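You operate a simulated robot arm through the tools that you are given. There is no shell and no other tool. Be economical: measure what you need, move in short steps, check, and stop when the job is done.

The job below is to be done with a simulated two-armed robot. You get a single attempt, and the scene is never put back.

Task
Park the coil lift: arm out, down to LOW, locked and switched off.
Fine: the arm comes off the coil before the lift moves; its tape roll goes on the shelf table.

It is judged by the outcome, as a careful person would: the job done as asked, and still so three seconds after it is handed in. It fails if anything else is knocked over, pushed out of place, dropped, spilled or broken.

Robot
Two 7-joint arms with fingered hands on one trunk, on a base that drives. Base frame: it is fixed to the floor where the robot stands at the start and does not move with it; the origin is under the middle of the robot, x ahead of it, y to its left, z up. Readings come in mm, rad, newtons and seconds.
The left shoulder is at the start at [70, 157, 1289], the right one opposite. With the tool pointing down near the work surface each hand reaches from about 100 to 880 mm from the robot's upright axis, wherever it stands, measured 20 degrees to its own side. Places, roughly: lift power knob [-100, -700, 900]; lock lever [300, -200, 700]; top of the shelf table [-600, 900, 800]; turns knob [0, -600, 900]. Payload 5 kg a hand.
The TCP of each hand is the grasp point between the finger pads, 31 mm short of the fingertips. In the tool frame z runs along the fingers and y along their closing line. Largest opening 156 mm; the body of the gripper starts 88 mm behind the TCP. The gripper is a hand of 4 fingers: y runs from the thumb to the fingers, the wrist lies at [0, 0, -249] in the tool frame, and closing takes about 1.5 s.
Orientation is that of the tool frame in the base frame, as [roll, pitch, yaw] about the fixed x, y, z axes, in that order (R = Rz(yaw) Ry(pitch) Rx(roll)). With the fingers straight down and closing along the base's y, the tool's x points along the base's -x, its y along +y and its z along -z.

Tools
- The arms move only by the tool send_rows. It takes "left_rows", "right_rows" or both (then of equal length, played together; a hand with none holds still); each is a list of rows, each a list of 6 numbers: the shift along the tool's x, y, z in mm, then the turn, a rotation vector about the tool's x, y, z in rad. In form: [[x, y, z, rx, ry, rz], ...]. A call has 1 to 12 rows; each row is the pose to reach, as a shift and turn from the pose commanded when the call began, along the tool's axes at that moment. "left_fingers" and "right_fingers" are, for a hand that has rows, the closure, from 0 (fully open) to 1 (shut), set as the call begins (left out, the last holds). Rows are played at 5 a second. More than 50 mm and 0.15 rad between two rows, or a gripper value outside its range, and nothing of the call is played. Where a pose cannot be reached the arm comes as near as it can. A force on the tool above 90 N (or 10 N above the force at the start of the call, whichever is more), or a blocked arm, ends the call early, and 0.2 s more pass. The fingers move at their own pace (about 108 mm/s each) and stop on an object; they squeeze with about 24 N. The grip force told is the motor's: it shows also when the fingers shut on nothing. Time passes only in rows, and 0.2 s behind the last, so rows that repeat a pose let the fingers close. The reply holds the time, the measured pose of the TCP, the force on the tool along the base axes, the opening and the grip force, in the units named above and with some noise, with the torque about the TCP (base axes, N m) and any sound that the robot's microphone picked up, and new pictures: "pictures" is both (left out), scene, wrist or none (wrist: the cameras of the hands that moved).
- Cameras (640 x 400 px; columns grow to the right, rows downward): "scene" is now at [136.4, 4.9, 1511.5]; the picture's right is [0.05, -1.00, -0.00], its down [-0.63, -0.03, -0.77] and it looks along [0.77, 0.04, -0.64] (base axes); focal length 214 px, centre (320, 200). "left" rides on the left gripper at [-72, 2, -111] in its tool frame; the picture's right is [-0.02, -1.00, 0.00], its down [0.84, -0.02, -0.54] and it looks along [0.54, -0.01, 0.84] (tool axes); focal length 234 px, centre (320, 200). "right" rides on the right gripper at [72, 2, -111] in its tool frame; the picture's right is [-0.02, 1.00, 0.00], its down [-0.84, -0.02, -0.54] and it looks along [-0.54, -0.01, 0.84] (tool axes); focal length 234 px, centre (320, 200). There is no depth. A picture from a camera that has moved, and an enlarged one, comes with that camera's place and axes in the base frame and with its lens.
- move_column(by): slides the trunk up (or, below 0, down) by that many mm; the arms and the scene camera ride with it, the base frame stays. It gives what a move gives, with no picture.
- drive_base(legs): drives the robot by 1 to 6 legs, each [ahead, turn to the left] in mm and rad, along the robot's own axes; the way and the turn of a leg run together, so that a leg with both is an arc; at most 1500 mm and 3.142 rad a leg. The arms and the cameras ride along, it lands a little off, and it stops where it bumps. It gives what a move gives, and a new picture of the scene camera.
- finger_targets(finger1, finger2, finger3, thumb_bend, hand): sets how far each is bent, from 0 (flat) to 1 (curled in); at 0.3 the hand is open as for a grip, at 0.7 the pads meet at the TCP. One left out holds its place. A second passes; each finger stops where it meets its share of the squeeze, and holds until it gets a number again. A gripper value or a shape takes the hand back. It gives what a move gives, with no picture; readings hold the bend of each and the force on the fingers (four entries, about 0 where the hand has none), thumb and palm.
- hand_shape(shape, hand): the hand has 4 fingers and takes this shape, open, in about a second: jaw (thumb against the fingers, like two jaws); tri (thumb and two fingers); tip (a fingertip pinch); poke (one finger out to press); point (the index stretched); flat (the hand flat); cup (the hand cupped); fist (a fist). The gripper value then closes the fingers along that shape, each until it touches; the sizes above hold for jaw. It gives what a move gives, with no picture.
- turn_head(pan, tilt): turns the head with the scene camera to pan (to the left, within 1.501 rad either way) and tilt (down, from -0.506 to 1.204), counted from straight ahead of the robot. It gives what a move gives, and a new picture of the scene camera.
- enlarge(camera, box): a new picture of the part [left, top, right, bottom] of that camera's present view, enlarged. It takes no simulated time.
- close_job(): hands the job in; it is judged then, once.

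Work in short steps. Places have to be worked out from the pictures, the camera data and where the tool is seen: move nearer, look again, correct. Check each grasp and each placing, and mend what went wrong. You have 120 turns and 260 pictures in all, those below and enlarged ones among them. Open the grippers and draw the arms clear of the work before you hand the job in, unless the task says otherwise; then end with one line.

The tools are called after "Call:" as a command line: name --argument value ..., lists and objects as JSON in quotes. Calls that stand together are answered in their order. send_rows: Moves the arms, as the interface text tells. Its arguments: {"type":"object","properties":{"left_rows":{"type":"array"},"left_fingers":{"type":"number"},"right_rows":{"type":"array"},"right_fingers":{"type":"number"},"pictures":{"type":"string","enum":["both","scene","wrist","none"]}},"required":[]} The other tools are called the same way: move_column (by) slides the trunk up or down; hand_shape (shape, hand) gives the hand a shape; finger_targets (finger1, finger2, finger3, thumb_bend, hand) moves the fingers one by one; drive_base (legs) drives the base; turn_head (pan, tilt) turns the head that bears the scene camera; enlarge (camera, box) takes an enlarged picture of a part of a camera's view; close_job () hands the job in.

At the start:

```text
time: 0.0
left_tcp_pos: [370.4, -5.2, 1403.8]
left_ee_rot: [-3.14, 0.0, 3.141]
left_force: [0.4, -0.1, 0.0]
left_moment: [-0.01, 0.02, 0.0]
left_width: 155.7
left_finger_force: 0.0
left_shape: jaw
left_bend: [0.3, 0.3, 0.3, 0.3]
left_finger forces: [0.0, 0.0, 0.1, 0.0, 0.1, 0.0]
right_tcp_pos: [364.7, -390.0, 1389.9]
right_ee_rot: [3.141, 0.001, 3.141]
right_force: [-0.4, 0.3, -0.2]
right_moment: [0.0, 0.02, -0.01]
right_width: 155.9
right_finger_force: 0.2
right_shape: jaw
right_bend: [0.3, 0.3, 0.3, 0.3]
right_finger forces: [0.0, 0.0, 0.1, 0.0, 0.0, 0.0]
trunk travel left (down, up): [-675.0, 265.0]
robot x, y, heading: [2.7, 2.4, -0.002]
head pan, tilt: [0.045, 0.688]
```

scene: 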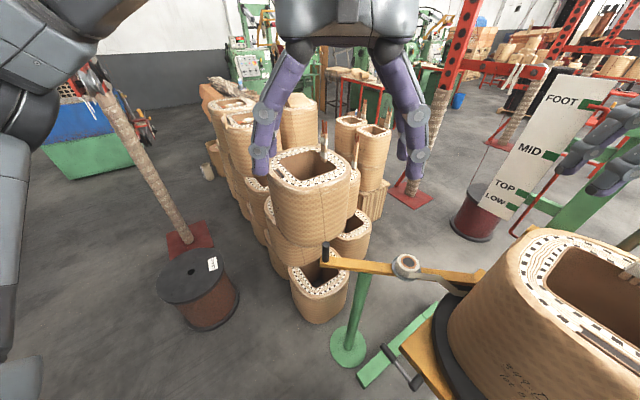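
right: 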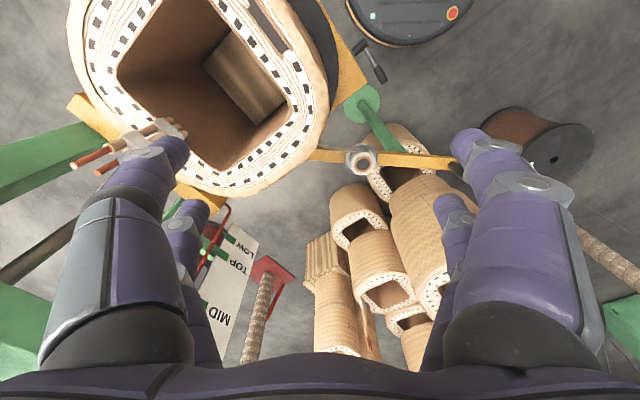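
left: 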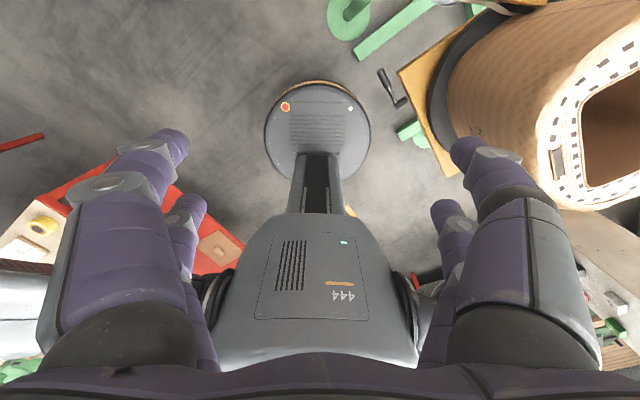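

The pictures show a coil on a lift to the right front, a yellow arm resting near it, and a board with FOOT/MID/TOP/LOW. I look round before moving anything.

Call:
turn_head --pan -0.7 --tilt 0.7

Call:
turn_head --pan -1.45 --tilt 0.7

Call:
turn_head --pan 1.45 --tilt 0.6

```text
time: 1.1
left_tcp_pos: [369.8, -5.7, 1403.5]
left_ee_rot: [3.141, 0.0, -3.14]
left_force: [-0.4, 0.4, -0.3]
left_moment: [-0.01, 0.01, -0.03]
left_width: 155.7
left_finger_force: 0.0
left_shape: jaw
left_bend: [0.3, 0.3, 0.3, 0.3]
left_finger forces: [0.0, 0.0, 0.0, 0.0, 0.0, 0.0]
right_tcp_pos: [366.7, -390.4, 1390.8]
right_ee_rot: [-3.141, 0.001, -3.141]
right_force: [0.8, 0.0, -0.5]
right_moment: [-0.01, -0.01, 0.01]
right_width: 156.0
right_finger_force: 0.0
right_shape: jaw
right_bend: [0.3, 0.3, 0.3, 0.3]
right_finger forces: [0.0, 0.0, 0.0, 0.1, 0.1, 0.0]
trunk travel left (down, up): [-675.0, 265.0]
robot x, y, heading: [2.5, 0.3, -0.002]
head pan, tilt: [-0.7, 0.7]
camera scene: at [116.1, -53.6, 1510.5], right [-0.64, -0.77, 0.0], down [-0.49, 0.41, -0.76], along [0.59, -0.49, -0.64], focal length 214 px, centre (320, 200)
```

scene: 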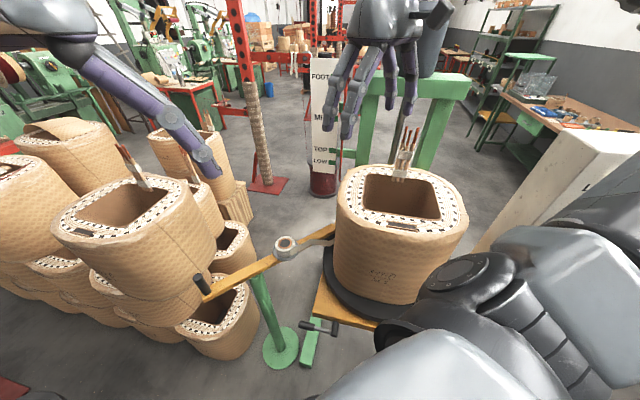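

```text
time: 2.2
left_tcp_pos: [370.6, -6.0, 1404.1]
left_ee_rot: [3.142, 0.001, 3.141]
left_force: [0.7, -0.7, -0.4]
left_moment: [0.02, 0.01, 0.02]
left_width: 156.0
left_finger_force: 0.0
left_shape: jaw
left_bend: [0.3, 0.3, 0.3, 0.3]
left_finger forces: [0.0, 0.0, 0.1, 0.0, 0.0, 0.0]
right_tcp_pos: [364.9, -389.4, 1390.9]
right_ee_rot: [3.141, -0.002, 3.141]
right_force: [0.5, 0.3, -0.5]
right_moment: [0.01, -0.02, -0.01]
right_width: 156.1
right_finger_force: 0.0
right_shape: jaw
right_bend: [0.3, 0.3, 0.3, 0.3]
right_finger forces: [0.0, 0.0, 0.0, 0.0, 0.0, 0.0]
trunk travel left (down, up): [-675.0, 265.0]
robot x, y, heading: [-2.4, 0.5, 0.002]
head pan, tilt: [-1.45, 0.7]
camera scene: at [61.4, -83.3, 1510.5], right [-0.99, -0.12, 0.0], down [-0.08, 0.64, -0.76], along [0.09, -0.76, -0.64], focal length 214 px, centre (320, 200)
```

scene: 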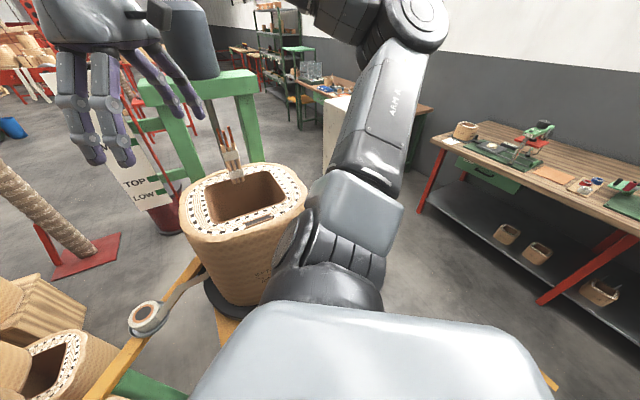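

```text
time: 4.7
left_tcp_pos: [370.1, -5.9, 1404.3]
left_ee_rot: [3.141, 0.0, -3.142]
left_force: [1.7, 0.1, -0.1]
left_moment: [-0.02, 0.01, 0.02]
left_width: 155.9
left_finger_force: 0.0
left_shape: jaw
left_bend: [0.3, 0.3, 0.3, 0.3]
left_finger forces: [0.0, 0.0, 0.0, 0.0, 0.0, 0.1]
right_tcp_pos: [365.7, -391.1, 1390.3]
right_ee_rot: [-3.141, 0.0, 3.141]
right_force: [0.6, -0.1, 0.6]
right_moment: [0.0, 0.0, -0.03]
right_width: 155.7
right_finger_force: 0.0
right_shape: jaw
right_bend: [0.3, 0.3, 0.3, 0.3]
right_finger forces: [0.1, 0.1, 0.1, 0.1, 0.1, 0.1]
trunk travel left (down, up): [-675.0, 265.0]
robot x, y, heading: [-1.8, 4.1, -0.002]
head pan, tilt: [1.45, 0.6]
camera scene: at [61.7, 88.7, 1519.1], right [0.99, -0.12, 0.0], down [-0.07, -0.56, -0.83], along [0.1, 0.82, -0.56], focal length 214 px, centre (320, 200)
```

scene: 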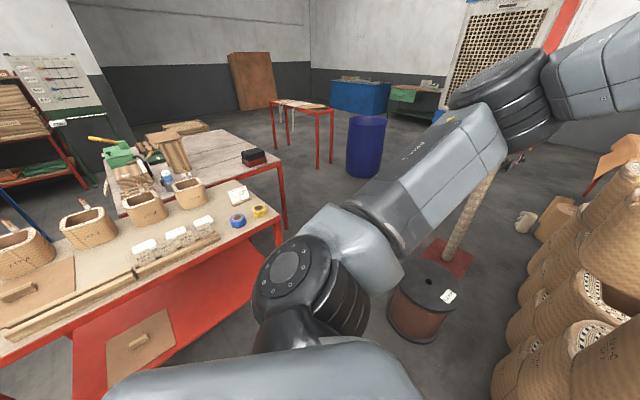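

Tables and lift located roughly. I look closer at the lift with the head back to the right.

Call:
turn_head --pan -0.75 --tilt 1.0

Call:
enlarge --camera "scene" --box '[160, 120, 480, 320]'

Call:
enlarge --camera "left" --box '[400, 0, 640, 150]'

Call:
enlarge --camera "left" --box '[400, 250, 640, 400]'

Call:
enlarge --camera "right" --box '[300, 0, 560, 200]'

```text
time: 6.8
left_tcp_pos: [371.2, -4.8, 1404.4]
left_ee_rot: [-3.141, -0.001, -3.141]
left_force: [-1.3, 0.3, -1.1]
left_moment: [-0.01, -0.02, 0.0]
left_width: 155.9
left_finger_force: 0.1
left_shape: jaw
left_bend: [0.3, 0.3, 0.3, 0.3]
left_finger forces: [0.1, 0.1, 0.0, 0.0, 0.0, 0.0]
right_tcp_pos: [364.1, -390.9, 1390.1]
right_ee_rot: [3.141, -0.001, 3.141]
right_force: [0.2, -0.5, 0.1]
right_moment: [0.01, -0.03, 0.01]
right_width: 155.8
right_finger_force: 0.1
right_shape: jaw
right_bend: [0.3, 0.3, 0.3, 0.3]
right_finger forces: [0.1, 0.1, 0.1, 0.0, 0.0, 0.0]
trunk travel left (down, up): [-675.0, 265.0]
robot x, y, heading: [-0.9, 3.0, -0.003]
head pan, tilt: [-0.75, 1.0]
camera scene: at [102.0, -46.5, 1487.1], right [-0.68, -0.73, 0.0], down [-0.62, 0.57, -0.54], along [0.4, -0.37, -0.84], focal length 214 px, centre (320, 200)
```

scene: 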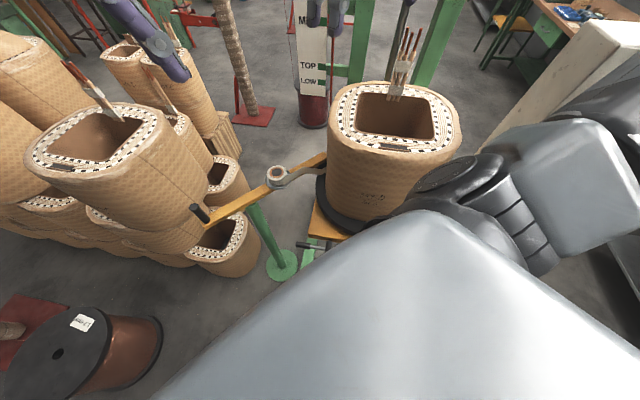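

```text
2.00 times, centred on (320, 220) of scene
camera zoom: at [102.0, -46.5, 1487.1], right [-0.68, -0.73, 0.0], down [-0.62, 0.57, -0.54], along [0.4, -0.37, -0.84], focal length 429 px, centre (320, 160)
```

zoom: 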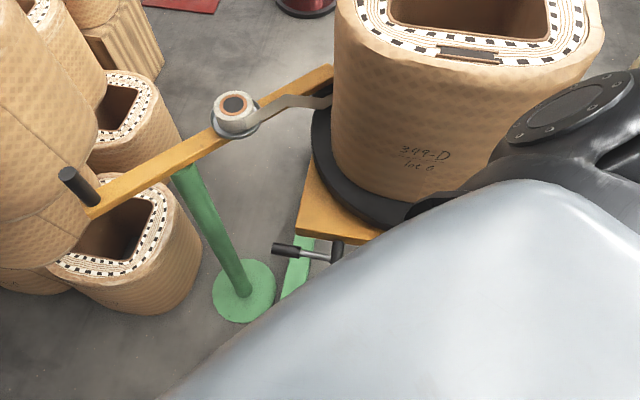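

```text
2.67 times, centred on (520, 75) of left
camera zoom: at [442.6, -3.9, 1514.6], right [0.02, -1.0, 0.0], down [-0.84, -0.02, 0.54], along [-0.54, -0.01, -0.84], focal length 624 px, centre (-213, 533)
```

zoom: 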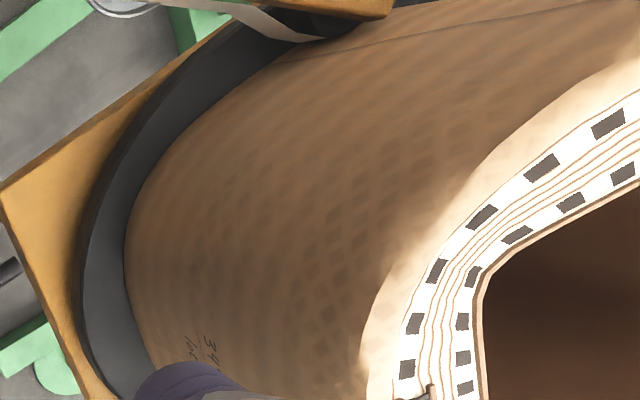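

```text
2.67 times, centred on (520, 325) of left
camera zoom: at [442.6, -3.9, 1514.6], right [0.02, -1.0, 0.0], down [-0.84, -0.02, 0.54], along [-0.54, -0.01, -0.84], focal length 624 px, centre (-213, -133)
```

zoom: 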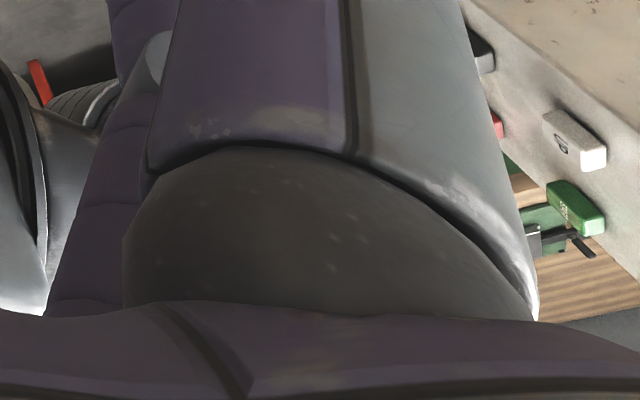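

```text
2.00 times, centred on (430, 100) of right
camera zoom: at [293.2, -388.5, 1501.3], right [0.02, 1.0, 0.0], down [0.84, -0.02, 0.54], along [0.54, -0.01, -0.84], focal length 468 px, centre (100, 400)
```

zoom: 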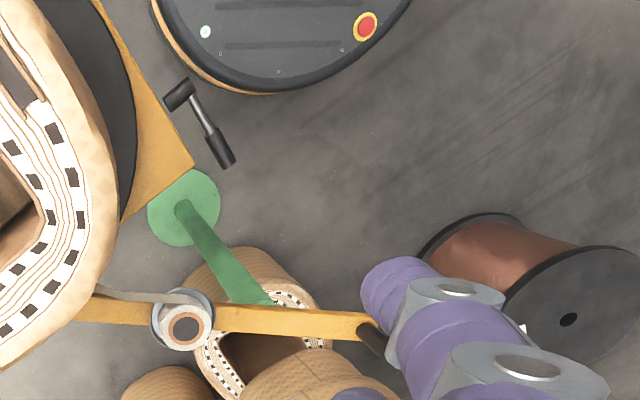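

The right arm blocks the view of the control panel. I raise the trunk for clearance over the coil, then turn right on the spot to face lift and panel.

Call:
move_column --by 260

Call:
drive_base --legs '[[0, -0.9]]'

Call:
turn_head --pan -0.6 --tilt 0.8

```text
time: 9.5
left_tcp_pos: [371.1, -4.9, 1664.5]
left_ee_rot: [3.141, 0.001, -3.141]
left_force: [0.5, -0.2, -0.7]
left_moment: [0.0, -0.03, -0.01]
left_width: 155.7
left_finger_force: 0.1
left_shape: jaw
left_bend: [0.3, 0.3, 0.3, 0.3]
left_finger forces: [0.0, 0.0, 0.1, 0.0, 0.1, 0.0]
right_tcp_pos: [366.1, -391.3, 1652.1]
right_ee_rot: [-3.141, -0.001, 3.141]
right_force: [-0.5, 0.7, -0.4]
right_moment: [0.01, -0.03, 0.0]
right_width: 156.0
right_finger_force: 0.0
right_shape: jaw
right_bend: [0.3, 0.3, 0.3, 0.3]
right_finger forces: [0.1, 0.0, 0.1, 0.0, 0.0, 0.0]
trunk travel left (down, up): [-935.0, 5.0]
robot x, y, heading: [4.4, -0.9, -0.002]
head pan, tilt: [-0.75, 1.0]
```

```text
time: 12.1
left_tcp_pos: [233.7, -287.8, 1663.3]
left_ee_rot: [3.141, -0.001, 2.265]
left_force: [0.6, -0.8, 0.6]
left_moment: [0.02, 0.0, -0.02]
left_width: 156.0
left_finger_force: 0.1
left_shape: jaw
left_bend: [0.3, 0.3, 0.3, 0.3]
left_finger forces: [0.0, 0.1, 0.0, 0.0, 0.0, 0.0]
right_tcp_pos: [-65.1, -531.4, 1653.2]
right_ee_rot: [3.141, -0.001, 2.264]
right_force: [0.2, 0.1, 0.4]
right_moment: [-0.04, 0.0, 0.01]
right_width: 156.0
right_finger_force: 0.1
right_shape: jaw
right_bend: [0.3, 0.3, 0.3, 0.3]
right_finger forces: [0.0, 0.0, 0.0, 0.0, 0.0, 0.0]
trunk travel left (down, up): [-935.0, 5.0]
robot x, y, heading: [1.1, -0.4, -0.879]
head pan, tilt: [-0.75, 1.0]
camera scene: at [30.0, -106.7, 1747.1], right [-1.0, 0.06, 0.0], down [0.05, 0.84, -0.54], along [-0.03, -0.54, -0.84], focal length 214 px, centre (320, 200)
```

scene: 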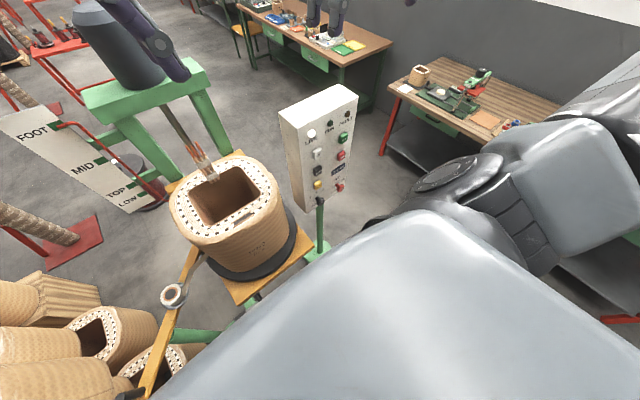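

```text
time: 12.9
left_tcp_pos: [233.2, -288.1, 1664.4]
left_ee_rot: [3.141, -0.001, 2.265]
left_force: [0.2, -1.2, 0.8]
left_moment: [0.03, -0.01, 0.04]
left_width: 156.0
left_finger_force: 0.1
left_shape: jaw
left_bend: [0.3, 0.3, 0.3, 0.3]
left_finger forces: [0.0, 0.1, 0.1, 0.1, 0.1, 0.1]
right_tcp_pos: [-66.1, -530.8, 1651.0]
right_ee_rot: [3.141, 0.001, 2.265]
right_force: [0.4, -0.4, 0.8]
right_moment: [-0.02, 0.02, 0.0]
right_width: 155.8
right_finger_force: 0.1
right_shape: jaw
right_bend: [0.3, 0.3, 0.3, 0.3]
right_finger forces: [0.1, 0.1, 0.0, 0.0, 0.0, 0.0]
trunk travel left (down, up): [-935.0, 5.0]
robot x, y, heading: [-2.0, 0.7, -0.879]
head pan, tilt: [-0.6, 0.799]
camera scene: at [40.9, -117.7, 1762.2], right [-1.0, -0.09, 0.0], down [-0.07, 0.71, -0.7], along [0.07, -0.69, -0.72], focal length 214 px, centre (320, 200)
```

scene: 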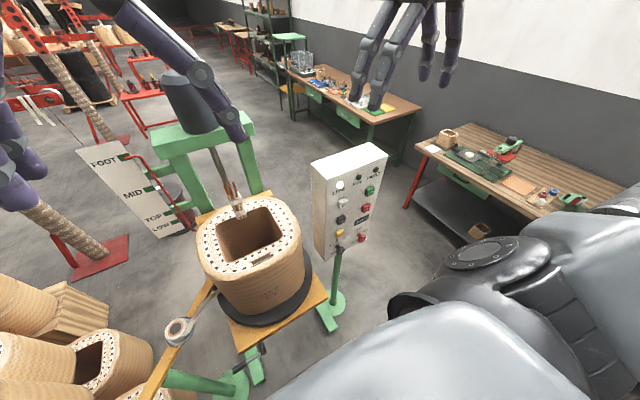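

Now the control panel is visible. I enlarge it, the board and the lever.

Call:
enlarge --camera "scene" --box '[300, 135, 404, 200]'

Call:
enlarge --camera "scene" --box '[300, 190, 404, 255]'

Call:
enlarge --camera "scene" --box '[70, 130, 262, 250]'

Call:
enlarge --camera "scene" --box '[120, 270, 320, 400]'

```text
6.15 times, centred on (352, 168) of scene
camera zoom: at [40.9, -117.7, 1762.2], right [-1.0, -0.09, 0.0], down [-0.07, 0.71, -0.7], along [0.07, -0.69, -0.72], focal length 1320 px, centre (123, 400)
```

zoom: 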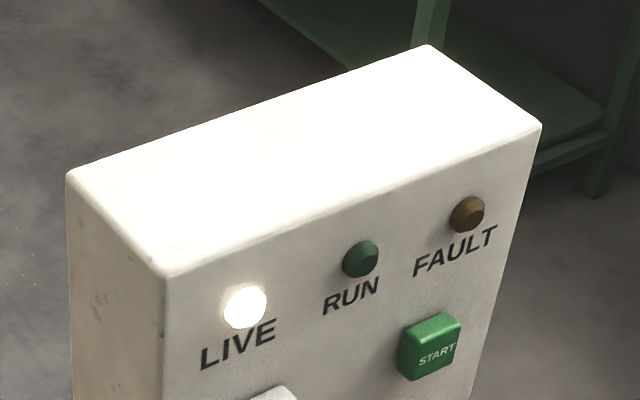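

```text
6.15 times, centred on (352, 222) of scene
camera zoom: at [40.9, -117.7, 1762.2], right [-1.0, -0.09, 0.0], down [-0.07, 0.71, -0.7], along [0.07, -0.69, -0.72], focal length 1320 px, centre (123, 62)
```

zoom: 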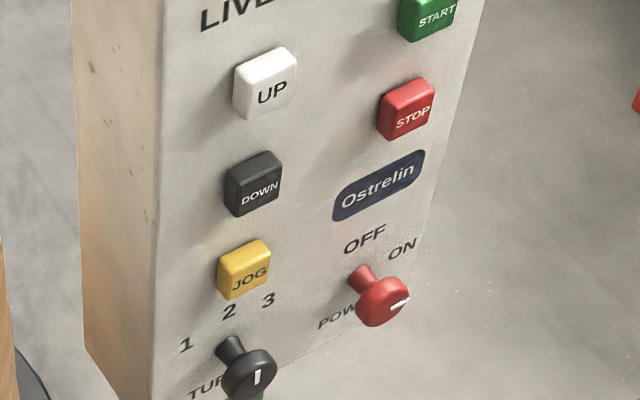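

```text
3.33 times, centred on (166, 190) of scene
camera zoom: at [40.9, -117.7, 1762.2], right [-1.0, -0.09, 0.0], down [-0.07, 0.71, -0.7], along [0.07, -0.69, -0.72], focal length 715 px, centre (833, 233)
```

zoom: 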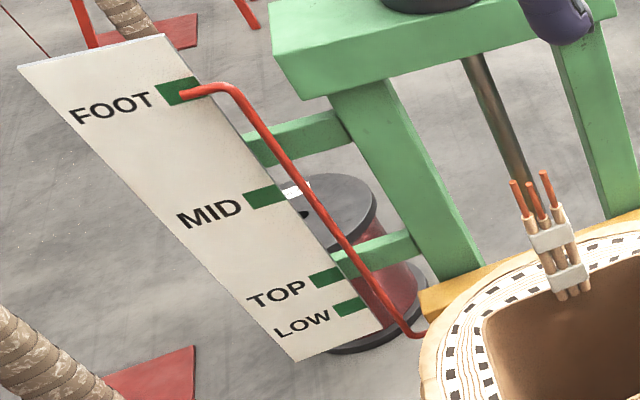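

```text
3.08 times, centred on (220, 335) of scene
camera zoom: at [40.9, -117.7, 1762.2], right [-1.0, -0.09, 0.0], down [-0.07, 0.71, -0.7], along [0.07, -0.69, -0.72], focal length 660 px, centre (628, -215)
```

zoom: 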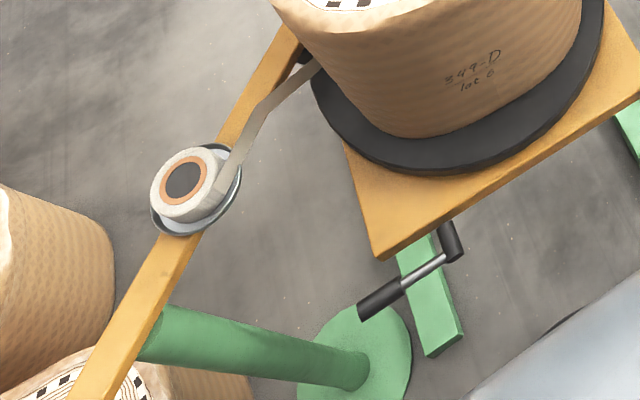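

Panel read: power ON, LIVE lit, UP/DOWN buttons; pointer at FOOT. I judge the tape arm pivots on the post at about (600,-150), handle at (682,10,825), roll at (577,-266,870). I turn to face the arm for a close look.

Call:
drive_base --legs '[[0, 0.65]]'

Call:
turn_head --pan 0.0 --tilt 0.95

Call:
enlarge --camera "right" --box '[160, 0, 480, 200]'

```text
time: 15.0
left_tcp_pos: [359.1, -85.9, 1664.6]
left_ee_rot: [3.139, 0.002, 2.925]
left_force: [-0.3, -0.2, 0.2]
left_moment: [-0.06, 0.01, 0.01]
left_width: 155.8
left_finger_force: 0.2
left_shape: jaw
left_bend: [0.3, 0.3, 0.3, 0.3]
left_finger forces: [0.0, 0.0, 0.1, 0.1, 0.0, 0.0]
right_tcp_pos: [273.4, -460.0, 1651.5]
right_ee_rot: [3.141, 0.0, 2.926]
right_force: [1.3, 0.3, 0.3]
right_moment: [0.01, 0.03, 0.0]
right_width: 155.8
right_finger_force: 0.0
right_shape: jaw
right_bend: [0.3, 0.3, 0.3, 0.3]
right_finger forces: [0.1, 0.1, 0.0, 0.1, 0.1, 0.0]
trunk travel left (down, up): [-935.0, 5.0]
robot x, y, heading: [2.6, 0.7, -0.213]
head pan, tilt: [-0.6, 0.799]
camera scene: at [104.7, -69.8, 1762.2], right [-0.73, -0.68, 0.0], down [-0.49, 0.52, -0.7], along [0.48, -0.51, -0.72], focal length 214 px, centre (320, 200)
```

scene: 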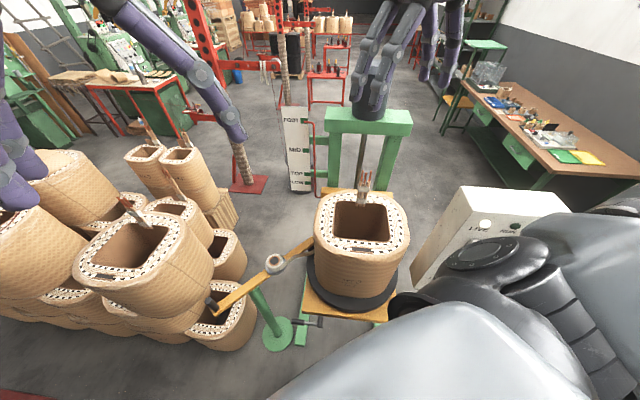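

```text
time: 16.0
left_tcp_pos: [358.9, -84.6, 1665.1]
left_ee_rot: [3.142, 0.001, 2.925]
left_force: [0.4, 0.8, -0.1]
left_moment: [0.03, -0.02, -0.03]
left_width: 156.0
left_finger_force: 0.0
left_shape: jaw
left_bend: [0.3, 0.3, 0.3, 0.3]
left_finger forces: [0.0, 0.0, 0.0, 0.1, 0.1, 0.0]
right_tcp_pos: [273.7, -458.9, 1650.8]
right_ee_rot: [3.14, 0.001, 2.925]
right_force: [-0.2, 0.3, 0.1]
right_moment: [-0.01, 0.0, 0.0]
right_width: 155.8
right_finger_force: 0.1
right_shape: jaw
right_bend: [0.3, 0.3, 0.3, 0.3]
right_finger forces: [0.0, 0.1, 0.0, 0.1, 0.0, 0.0]
trunk travel left (down, up): [-935.0, 5.0]
robot x, y, heading: [-3.1, -1.2, -0.217]
head pan, tilt: [0.0, 0.949]
camera scene: at [121.1, -25.0, 1750.7], right [-0.22, -0.98, 0.0], down [-0.79, 0.17, -0.58], along [0.57, -0.13, -0.81], focal length 214 px, centre (320, 200)
```

scene: 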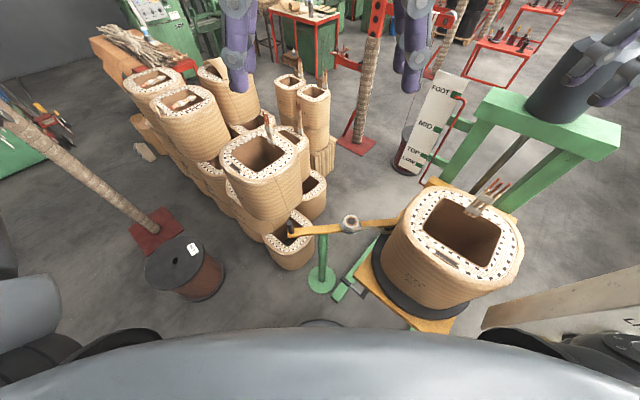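

```text
2.00 times, centred on (320, 100) of right
camera zoom: at [203.3, -442.0, 1761.4], right [0.24, 0.97, 0.0], down [0.81, -0.2, 0.54], along [0.53, -0.13, -0.84], focal length 468 px, centre (320, 400)
```

zoom: 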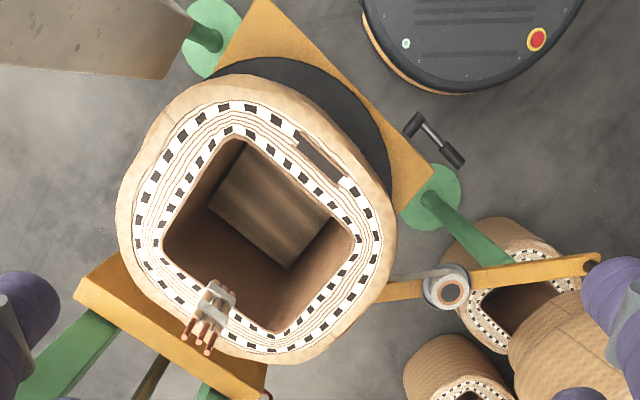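

Good top view. I'll use the right hand (its camera looks forward) for the arm and the roll: turn to heading ≈0.15 and lower the trunk to its start height.

Call:
drive_base --legs '[[0, 0.36]]'

Call:
move_column --by -200

Call:
enlarge --camera "right" --box '[0, 0, 640, 400]'

```text
time: 17.6
left_tcp_pos: [367.2, 46.3, 1665.7]
left_ee_rot: [3.139, 0.0, -2.997]
left_force: [-0.4, -0.1, 0.8]
left_moment: [0.0, -0.01, 0.01]
left_width: 155.9
left_finger_force: 0.0
left_shape: jaw
left_bend: [0.3, 0.3, 0.3, 0.3]
left_finger forces: [0.1, 0.1, 0.0, 0.0, 0.1, 0.0]
right_tcp_pos: [418.5, -335.3, 1650.6]
right_ee_rot: [3.141, 0.002, -2.997]
right_force: [0.9, -0.2, -1.1]
right_moment: [0.0, -0.01, -0.02]
right_width: 155.8
right_finger_force: 0.1
right_shape: jaw
right_bend: [0.3, 0.3, 0.3, 0.3]
right_finger forces: [0.1, 0.0, 0.0, 0.0, 0.0, 0.0]
trunk travel left (down, up): [-935.0, 5.0]
robot x, y, heading: [-0.0, 1.4, 0.145]
head pan, tilt: [0.0, 0.949]
camera scene: at [122.6, 17.1, 1750.7], right [0.15, -0.99, 0.0], down [-0.8, -0.12, -0.58], along [0.58, 0.09, -0.81], focal length 214 px, centre (320, 200)
```

scene: 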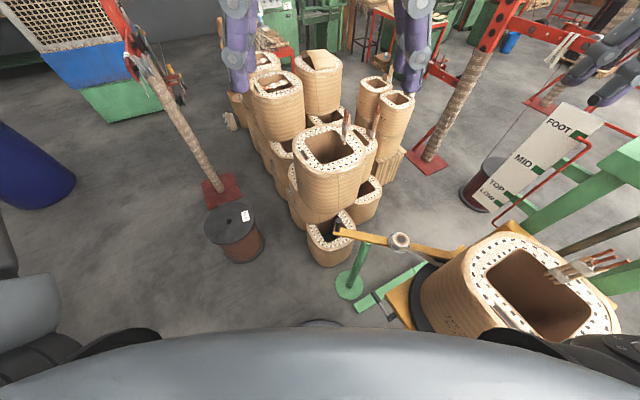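

```text
time: 19.7
left_tcp_pos: [366.3, 49.3, 1463.8]
left_ee_rot: [-3.141, -0.002, -2.997]
left_force: [-0.1, -0.4, -0.2]
left_moment: [-0.01, 0.01, -0.01]
left_width: 155.8
left_finger_force: 0.1
left_shape: jaw
left_bend: [0.3, 0.3, 0.3, 0.3]
left_finger forces: [0.1, 0.1, 0.0, 0.0, 0.1, 0.0]
right_tcp_pos: [419.0, -332.9, 1450.9]
right_ee_rot: [-3.14, 0.0, -2.995]
right_force: [0.3, -0.2, 0.0]
right_moment: [-0.02, 0.04, 0.01]
right_width: 155.8
right_finger_force: 0.0
right_shape: jaw
right_bend: [0.3, 0.3, 0.3, 0.3]
right_finger forces: [0.1, 0.1, 0.1, 0.1, 0.0, 0.0]
trunk travel left (down, up): [-735.0, 205.0]
robot x, y, heading: [0.4, -1.6, 0.144]
head pan, tilt: [0.0, 0.949]
```

```text
1.00 times, centred on (320, 200) of right (not enlarged: the box is as wide or as high as the picture)
camera zoom: at [346.5, -341.6, 1561.5], right [-0.12, 0.99, 0.0], down [0.83, 0.1, 0.55], along [0.54, 0.07, -0.84], focal length 234 px, centre (320, 200)
```

zoom: 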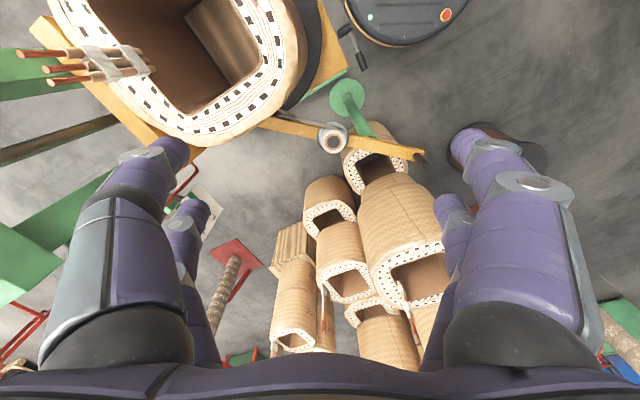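

The handle seems a ~100 mm vertical rod around (605, 8, 800–915). I move the right hand toward it, staying high and short of it, for a better look.

Call:
send_rows --right_rows '[[-12, 26, 30, 0, 0, 0], [-24, 52, 60, 0, 0, 0], [-36, 77, 90, 0, 0, 0], [-48, 103, 120, 0, 0, 0], [-60, 129, 150, 0, 0, 0], [-72, 155, 180, 0, 0, 0], [-84, 181, 210, 0, 0, 0], [-96, 206, 240, 0, 0, 0], [-108, 232, 270, 0, 0, 0], [-120, 258, 300, 0, 0, 0]]'

```text
time: 21.9
left_tcp_pos: [369.4, 49.2, 1463.6]
left_ee_rot: [3.141, -0.002, -2.998]
left_force: [0.3, 1.2, -0.2]
left_moment: [-0.02, 0.04, 0.01]
left_width: 156.1
left_finger_force: 0.0
left_shape: jaw
left_bend: [0.3, 0.3, 0.3, 0.3]
left_finger forces: [0.0, 0.1, 0.1, 0.0, 0.1, 0.1]
right_tcp_pos: [501.6, -56.0, 1148.1]
right_ee_rot: [-3.141, 0.0, -2.997]
right_force: [0.2, 0.5, 0.2]
right_moment: [-0.04, 0.01, 0.03]
right_width: 156.0
right_finger_force: 0.0
right_shape: jaw
right_bend: [0.3, 0.3, 0.3, 0.3]
right_finger forces: [0.1, 0.0, 0.0, 0.0, 0.0, 0.0]
trunk travel left (down, up): [-735.0, 205.0]
robot x, y, heading: [0.5, -0.6, 0.146]
head pan, tilt: [0.0, 0.949]
camera scene: at [125.1, 20.5, 1550.5], right [0.15, -0.99, 0.0], down [-0.81, -0.12, -0.58], along [0.57, 0.08, -0.81], focal length 214 px, centre (320, 200)
camera right: at [430.5, -65.2, 1259.2], right [-0.12, 0.99, 0.0], down [0.83, 0.1, 0.54], along [0.54, 0.07, -0.84], focal length 234 px, centre (320, 200)
```

scene: 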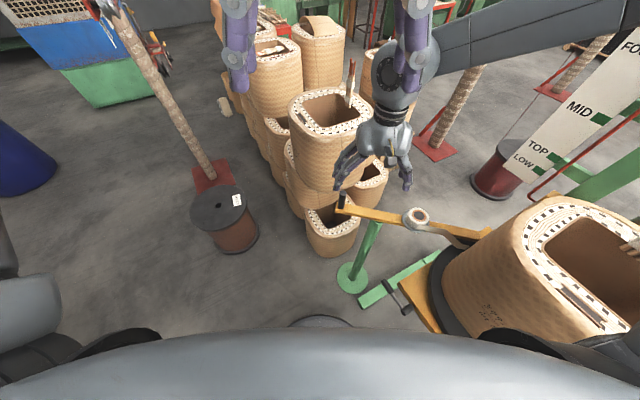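
right: 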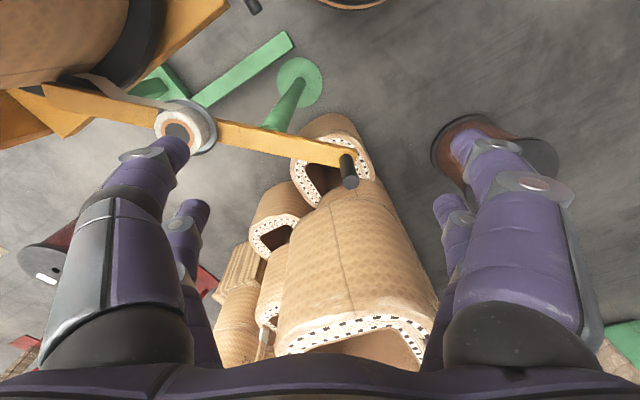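

The handle top triangulates to about (592, 4, 938), base 845; the tall coil stack stands far behind it (x≈960). I go above the handle and check.

Call:
send_rows --right_rows '[[-25, 12, 35, 0, 0, 0], [-50, 23, 65, 0, 0, 0], [-74, 35, 95, 0, 0, 0], [-98, 46, 125, 0, 0, 0], [-98, 46, 140, 0, 0, 0]]'

Call:
turn_head --pan -0.2 --tilt 0.75

Call:
enlarge --camera "scene" --box '[220, 100, 420, 225]'

```text
time: 23.1
left_tcp_pos: [366.5, 47.8, 1463.9]
left_ee_rot: [-3.142, 0.0, -2.996]
left_force: [-0.3, 0.3, 1.3]
left_moment: [0.04, -0.01, 0.01]
left_width: 155.8
left_finger_force: 0.1
left_shape: jaw
left_bend: [0.3, 0.3, 0.3, 0.3]
left_finger forces: [0.0, 0.0, 0.0, 0.1, 0.1, 0.0]
right_tcp_pos: [586.5, -9.0, 1014.6]
right_ee_rot: [3.139, 0.001, -2.997]
right_force: [0.3, -0.1, 0.1]
right_moment: [0.01, -0.02, 0.0]
right_width: 155.9
right_finger_force: 0.1
right_shape: jaw
right_bend: [0.3, 0.3, 0.3, 0.3]
right_finger forces: [0.1, 0.1, 0.1, 0.0, 0.1, 0.1]
right hand out of reach, approached as far as the arm can: row 4, 5
trunk travel left (down, up): [-735.0, 205.0]
robot x, y, heading: [1.3, 1.5, 0.141]
head pan, tilt: [0.0, 0.949]
camera scene: at [122.4, 18.8, 1550.7], right [0.15, -0.99, 0.0], down [-0.8, -0.12, -0.58], along [0.58, 0.08, -0.81], focal length 214 px, centre (320, 200)
camera right: at [515.1, -18.3, 1124.3], right [-0.12, 0.99, 0.0], down [0.83, 0.1, 0.55], along [0.54, 0.07, -0.84], focal length 234 px, centre (320, 200)
```

scene: 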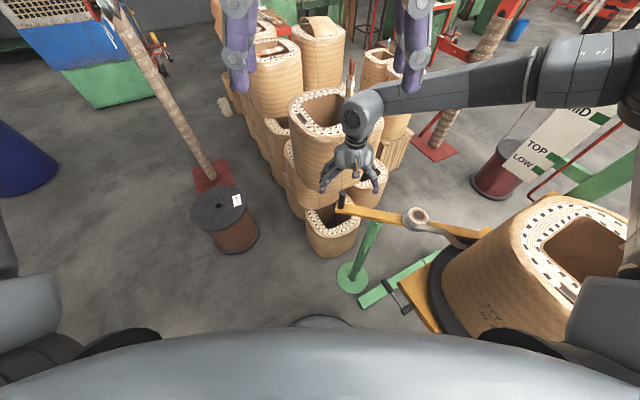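
right: 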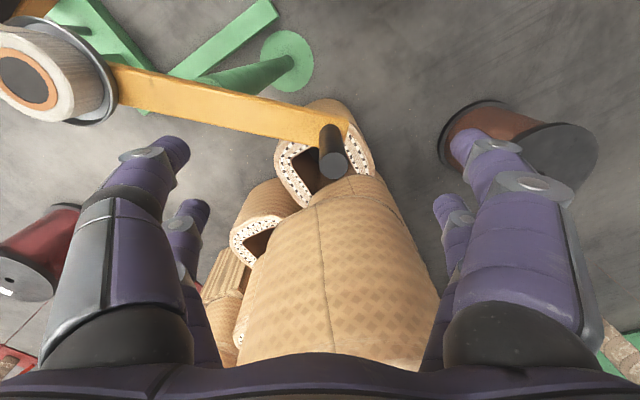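

```text
time: 23.9
left_tcp_pos: [367.0, 47.4, 1464.5]
left_ee_rot: [3.14, 0.0, -2.997]
left_force: [-0.9, 1.3, 0.7]
left_moment: [0.02, -0.03, 0.02]
left_width: 155.7
left_finger_force: 0.0
left_shape: jaw
left_bend: [0.3, 0.3, 0.3, 0.3]
left_finger forces: [0.0, 0.0, 0.0, 0.0, 0.1, 0.1]
right_tcp_pos: [586.8, -9.5, 1015.2]
right_ee_rot: [3.141, 0.001, -2.994]
right_force: [0.0, -0.6, -0.4]
right_moment: [0.0, 0.03, 0.01]
right_width: 156.1
right_finger_force: 0.0
right_shape: jaw
right_bend: [0.3, 0.3, 0.3, 0.3]
right_finger forces: [0.0, 0.0, 0.0, 0.0, 0.0, 0.0]
trunk travel left (down, up): [-735.0, 205.0]
robot x, y, heading: [-2.3, -2.9, 0.145]
head pan, tilt: [-0.201, 0.75]
camera scene: at [132.7, 3.9, 1566.3], right [-0.05, -1.0, 0.0], down [-0.68, 0.04, -0.73], along [0.73, -0.04, -0.68], focal length 214 px, centre (320, 200)
```

scene: 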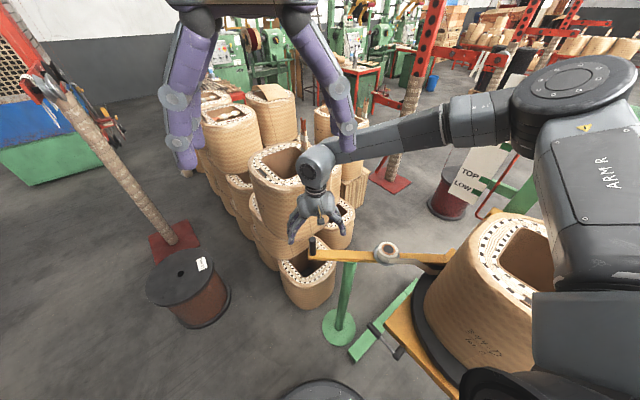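

```text
3.20 times, centred on (320, 162) of scene
camera zoom: at [132.7, 3.9, 1566.3], right [-0.05, -1.0, 0.0], down [-0.68, 0.04, -0.73], along [0.73, -0.04, -0.68], focal length 686 px, centre (320, 320)
```

zoom: 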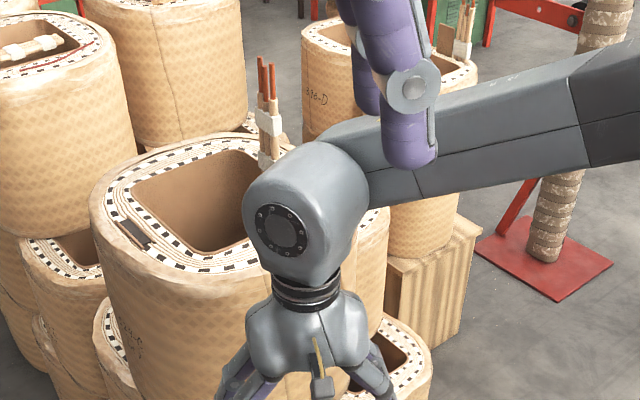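

The arm is at its reach limit with the trunk this high. Handle confirmed at (595, 4), so I lower the trunk a bit and then centre over it.

Call:
move_column --by -70

Call:
send_rows --right_rows '[[-5, 6, 0, 0, 0, 0], [-10, 12, 0, 0, 0, 0], [-10, 12, 15, 0, 0, 0], [-10, 12, 35, 0, 0, 0]]'

```text
time: 24.9
left_tcp_pos: [367.4, 48.4, 1393.9]
left_ee_rot: [3.142, 0.002, -2.997]
left_force: [-0.2, 0.6, -0.3]
left_moment: [-0.01, -0.03, -0.04]
left_width: 155.6
left_finger_force: 0.1
left_shape: jaw
left_bend: [0.3, 0.3, 0.3, 0.3]
left_finger forces: [0.1, 0.0, 0.0, 0.0, 0.1, 0.0]
right_tcp_pos: [587.0, -9.1, 944.1]
right_ee_rot: [-3.141, 0.003, -2.995]
right_force: [0.1, -0.1, 0.7]
right_moment: [0.01, 0.0, 0.01]
right_width: 156.2
right_finger_force: 0.0
right_shape: jaw
right_bend: [0.3, 0.3, 0.3, 0.3]
right_finger forces: [0.0, 0.0, 0.0, 0.0, 0.1, 0.0]
trunk travel left (down, up): [-665.0, 275.0]
robot x, y, heading: [1.5, 1.4, 0.146]
head pan, tilt: [-0.201, 0.75]
```

```text
time: 25.9
left_tcp_pos: [367.4, 47.3, 1394.8]
left_ee_rot: [3.141, 0.001, -2.997]
left_force: [-1.1, 0.5, -0.4]
left_moment: [0.0, 0.03, -0.01]
left_width: 156.1
left_finger_force: 0.0
left_shape: jaw
left_bend: [0.3, 0.3, 0.3, 0.3]
left_finger forces: [0.1, 0.1, 0.0, 0.0, 0.0, 0.0]
right_tcp_pos: [584.4, -19.9, 923.7]
right_ee_rot: [3.137, 0.001, -2.996]
right_force: [-0.4, 0.7, -0.6]
right_moment: [-0.02, -0.02, 0.0]
right_width: 155.9
right_finger_force: 0.0
right_shape: jaw
right_bend: [0.3, 0.3, 0.3, 0.3]
right_finger forces: [0.0, 0.1, 0.0, 0.1, 0.1, 0.0]
right hand out of reach, approached as far as the arm can: row 1, 2, 3, 4
trunk travel left (down, up): [-665.0, 275.0]
robot x, y, heading: [-2.4, 3.0, 0.143]
head pan, tilt: [-0.201, 0.75]
camera scene: at [133.7, 3.6, 1496.2], right [-0.05, -1.0, 0.0], down [-0.68, 0.04, -0.73], along [0.73, -0.04, -0.68], focal length 214 px, centre (320, 200)
camera right: at [511.7, -28.5, 1033.7], right [-0.12, 0.99, 0.0], down [0.83, 0.1, 0.55], along [0.54, 0.07, -0.84], focal length 234 px, centre (320, 200)
```

scene: 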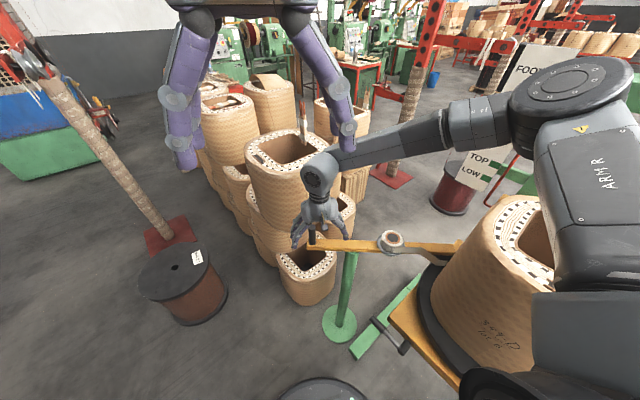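
right: 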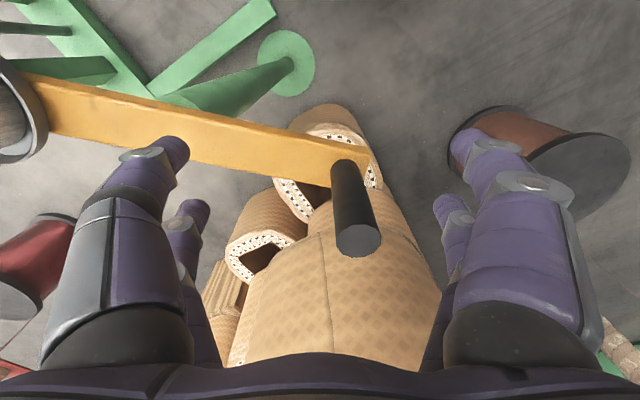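

The hand can't get further left in this stance. I lift clear of the handle and turn the base left so the handle lies more to the right side.

Call:
move_column --by 90

Call:
drive_base --legs '[[0, 0.35]]'

```text
time: 27.2
left_tcp_pos: [367.1, 47.7, 1483.8]
left_ee_rot: [-3.141, -0.001, -2.996]
left_force: [0.1, -0.5, 0.2]
left_moment: [-0.01, -0.01, 0.02]
left_width: 155.8
left_finger_force: 0.0
left_shape: jaw
left_bend: [0.3, 0.3, 0.3, 0.3]
left_finger forces: [0.1, 0.0, 0.0, 0.1, 0.0, 0.1]
right_tcp_pos: [584.0, -19.7, 1013.5]
right_ee_rot: [3.138, 0.003, -2.995]
right_force: [-0.8, 1.0, -0.3]
right_moment: [0.0, -0.01, 0.01]
right_width: 156.0
right_finger_force: 0.1
right_shape: jaw
right_bend: [0.3, 0.3, 0.3, 0.3]
right_finger forces: [0.1, 0.0, 0.0, 0.1, 0.1, 0.0]
trunk travel left (down, up): [-755.0, 185.0]
robot x, y, heading: [-1.2, 1.6, 0.147]
head pan, tilt: [-0.201, 0.75]
```

```text
time: 28.6
left_tcp_pos: [330.1, 167.1, 1483.8]
left_ee_rot: [3.141, 0.002, -2.651]
left_force: [0.1, -0.2, 0.7]
left_moment: [0.02, 0.0, 0.02]
left_width: 155.8
left_finger_force: 0.1
left_shape: jaw
left_bend: [0.3, 0.3, 0.3, 0.3]
left_finger forces: [0.0, 0.0, 0.0, 0.0, 0.0, 0.1]
right_tcp_pos: [556.6, 177.5, 1013.4]
right_ee_rot: [3.138, 0.002, -2.651]
right_force: [0.8, -0.1, -0.6]
right_moment: [-0.03, -0.01, 0.0]
right_width: 155.8
right_finger_force: 0.2
right_shape: jaw
right_bend: [0.3, 0.3, 0.3, 0.3]
right_finger forces: [0.1, 0.0, 0.0, 0.0, 0.0, 0.0]
trunk travel left (down, up): [-755.0, 185.0]
robot x, y, heading: [-2.6, 0.2, 0.491]
head pan, tilt: [-0.201, 0.75]
camera scene: at [125.5, 46.8, 1586.2], right [0.29, -0.96, 0.0], down [-0.65, -0.19, -0.73], along [0.7, 0.21, -0.68], focal length 214 px, centre (320, 200)
```

scene: 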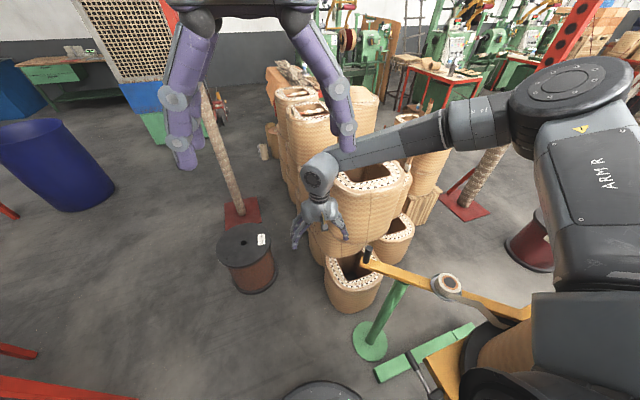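

Now I move over the handle laterally, then check the wrist view.

Call:
send_rows --right_rows '[[12, -43, 0, 0, 0, 0], [24, -86, 0, 0, 0, 0], [36, -128, 0, 0, 0, 0], [48, -171, 0, 0, 0, 0], [48, -171, 20, 0, 0, 0]]'

```text
time: 29.9
left_tcp_pos: [328.6, 170.2, 1483.7]
left_ee_rot: [3.141, -0.001, -2.651]
left_force: [-0.4, 1.0, -0.9]
left_moment: [-0.04, -0.01, 0.04]
left_width: 156.0
left_finger_force: 0.0
left_shape: jaw
left_bend: [0.3, 0.3, 0.3, 0.3]
left_finger forces: [0.0, 0.1, 0.0, 0.0, 0.0, 0.0]
right_tcp_pos: [596.7, 3.9, 991.0]
right_ee_rot: [3.139, 0.002, -2.65]
right_force: [1.1, 0.6, 0.6]
right_moment: [-0.02, 0.02, 0.0]
right_width: 156.2
right_finger_force: 0.0
right_shape: jaw
right_bend: [0.3, 0.3, 0.3, 0.3]
right_finger forces: [0.1, 0.0, 0.1, 0.0, 0.0, 0.0]
trunk travel left (down, up): [-755.0, 185.0]
robot x, y, heading: [0.3, -0.2, 0.489]
head pan, tilt: [-0.201, 0.75]
camera scene: at [125.9, 49.1, 1586.1], right [0.29, -0.96, 0.0], down [-0.65, -0.2, -0.73], along [0.7, 0.21, -0.68], focal length 214 px, centre (320, 200)
camera right: at [531.8, -28.9, 1102.0], right [-0.45, 0.89, 0.0], down [0.75, 0.38, 0.55], along [0.49, 0.25, -0.84], focal length 234 px, centre (320, 200)
```

scene: 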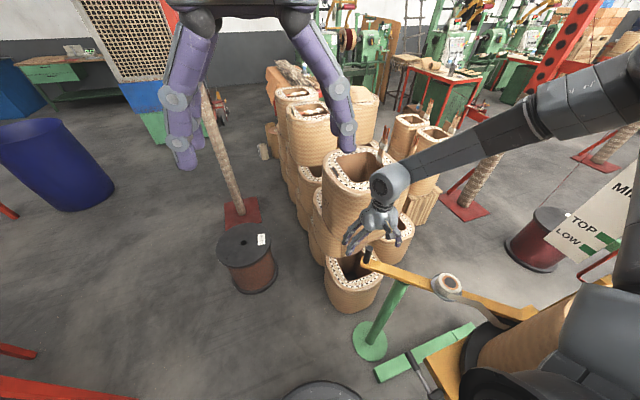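
right: 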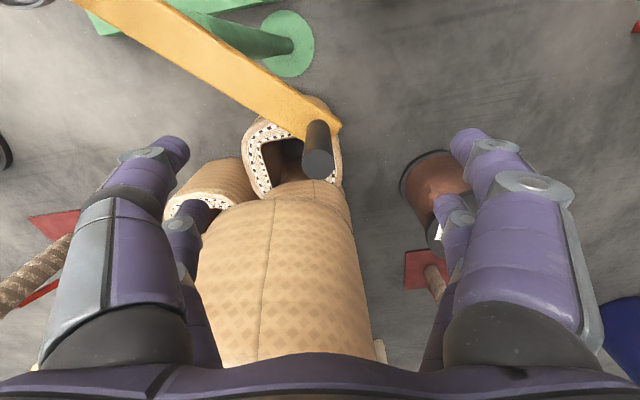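

The handle is centred between the fingers. I descend to grip height and close.

Call:
send_rows --right_rows '[[0, 0, 30, 0, 0, 0], [0, 0, 60, 0, 0, 0], [0, 0, 86, 0, 0, 0]]' --pictures "none"

Call:
send_rows --right_rows '[[0, 0, 0, 0, 0, 0], [0, 0, 0, 0, 0, 0], [0, 0, 0, 0, 0, 0], [0, 0, 0, 0, 0, 0], [0, 0, 0, 0, 0, 0], [0, 0, 0, 0, 0, 0], [0, 0, 0, 0, 0, 0], [0, 0, 0, 0, 0, 0]]' --right_fingers 1

```text
time: 30.6
left_tcp_pos: [329.8, 168.8, 1484.1]
left_ee_rot: [-3.14, 0.002, -2.651]
left_force: [0.3, -0.3, 0.3]
left_moment: [0.01, 0.03, 0.01]
left_width: 155.8
left_finger_force: 0.0
left_shape: jaw
left_bend: [0.3, 0.3, 0.3, 0.3]
left_finger forces: [0.1, 0.0, 0.0, 0.1, 0.1, 0.1]
right_tcp_pos: [597.0, 4.9, 907.8]
right_ee_rot: [3.139, 0.002, -2.649]
right_force: [0.1, 1.4, -0.2]
right_moment: [0.01, -0.01, 0.0]
right_width: 155.9
right_finger_force: 0.0
right_shape: jaw
right_bend: [0.3, 0.3, 0.3, 0.3]
right_finger forces: [0.0, 0.0, 0.0, 0.0, 0.0, 0.0]
trunk travel left (down, up): [-755.0, 185.0]
robot x, y, heading: [-2.0, 1.0, 0.489]
head pan, tilt: [-0.201, 0.75]
```

```text
time: 32.5
left_tcp_pos: [329.1, 170.2, 1483.2]
left_ee_rot: [-3.141, -0.001, -2.65]
left_force: [-0.2, -0.8, 0.2]
left_moment: [0.0, -0.01, -0.01]
left_width: 156.2
left_finger_force: 0.0
left_shape: jaw
left_bend: [0.3, 0.3, 0.3, 0.3]
left_finger forces: [0.0, 0.0, 0.0, 0.0, 0.1, 0.1]
right_tcp_pos: [596.8, 5.5, 906.0]
right_ee_rot: [3.137, 0.004, -2.65]
right_force: [6.4, 2.7, -2.4]
right_moment: [0.01, -0.14, 0.0]
right_width: 0.0
right_finger_force: 23.8
right_shape: jaw
right_bend: [0.7, 0.7, 0.71, 0.7]
right_finger forces: [0.1, 0.1, 0.0, 0.1, 0.0, 0.1]
trunk travel left (down, up): [-755.0, 185.0]
robot x, y, heading: [0.1, 1.2, 0.49]
head pan, tilt: [-0.201, 0.75]
camera scene: at [125.9, 49.0, 1586.1], right [0.29, -0.96, 0.0], down [-0.65, -0.2, -0.73], along [0.7, 0.21, -0.68], focal length 214 px, centre (320, 200)
camera right: at [532.3, -27.9, 1016.9], right [-0.45, 0.89, 0.0], down [0.75, 0.38, 0.55], along [0.49, 0.25, -0.84], focal length 234 px, centre (320, 200)
```

scene: 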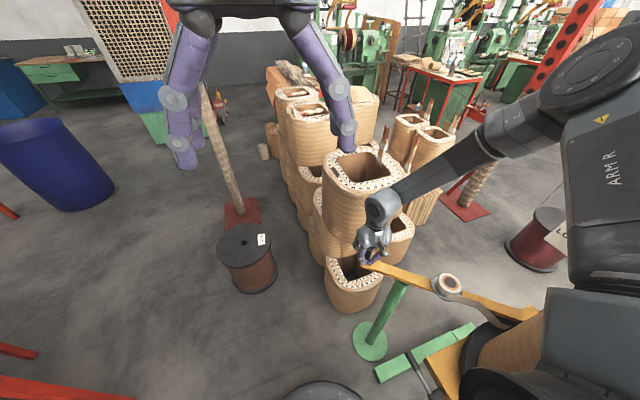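
right: 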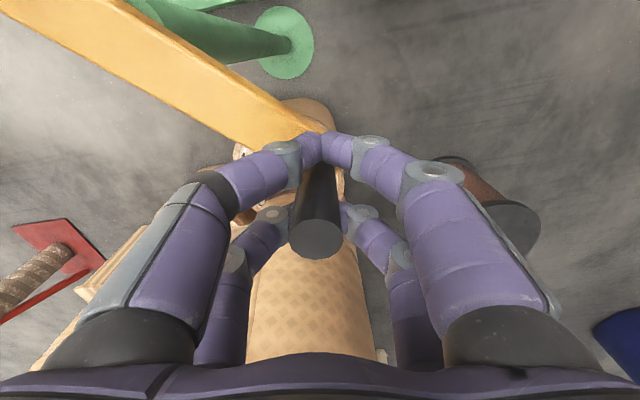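

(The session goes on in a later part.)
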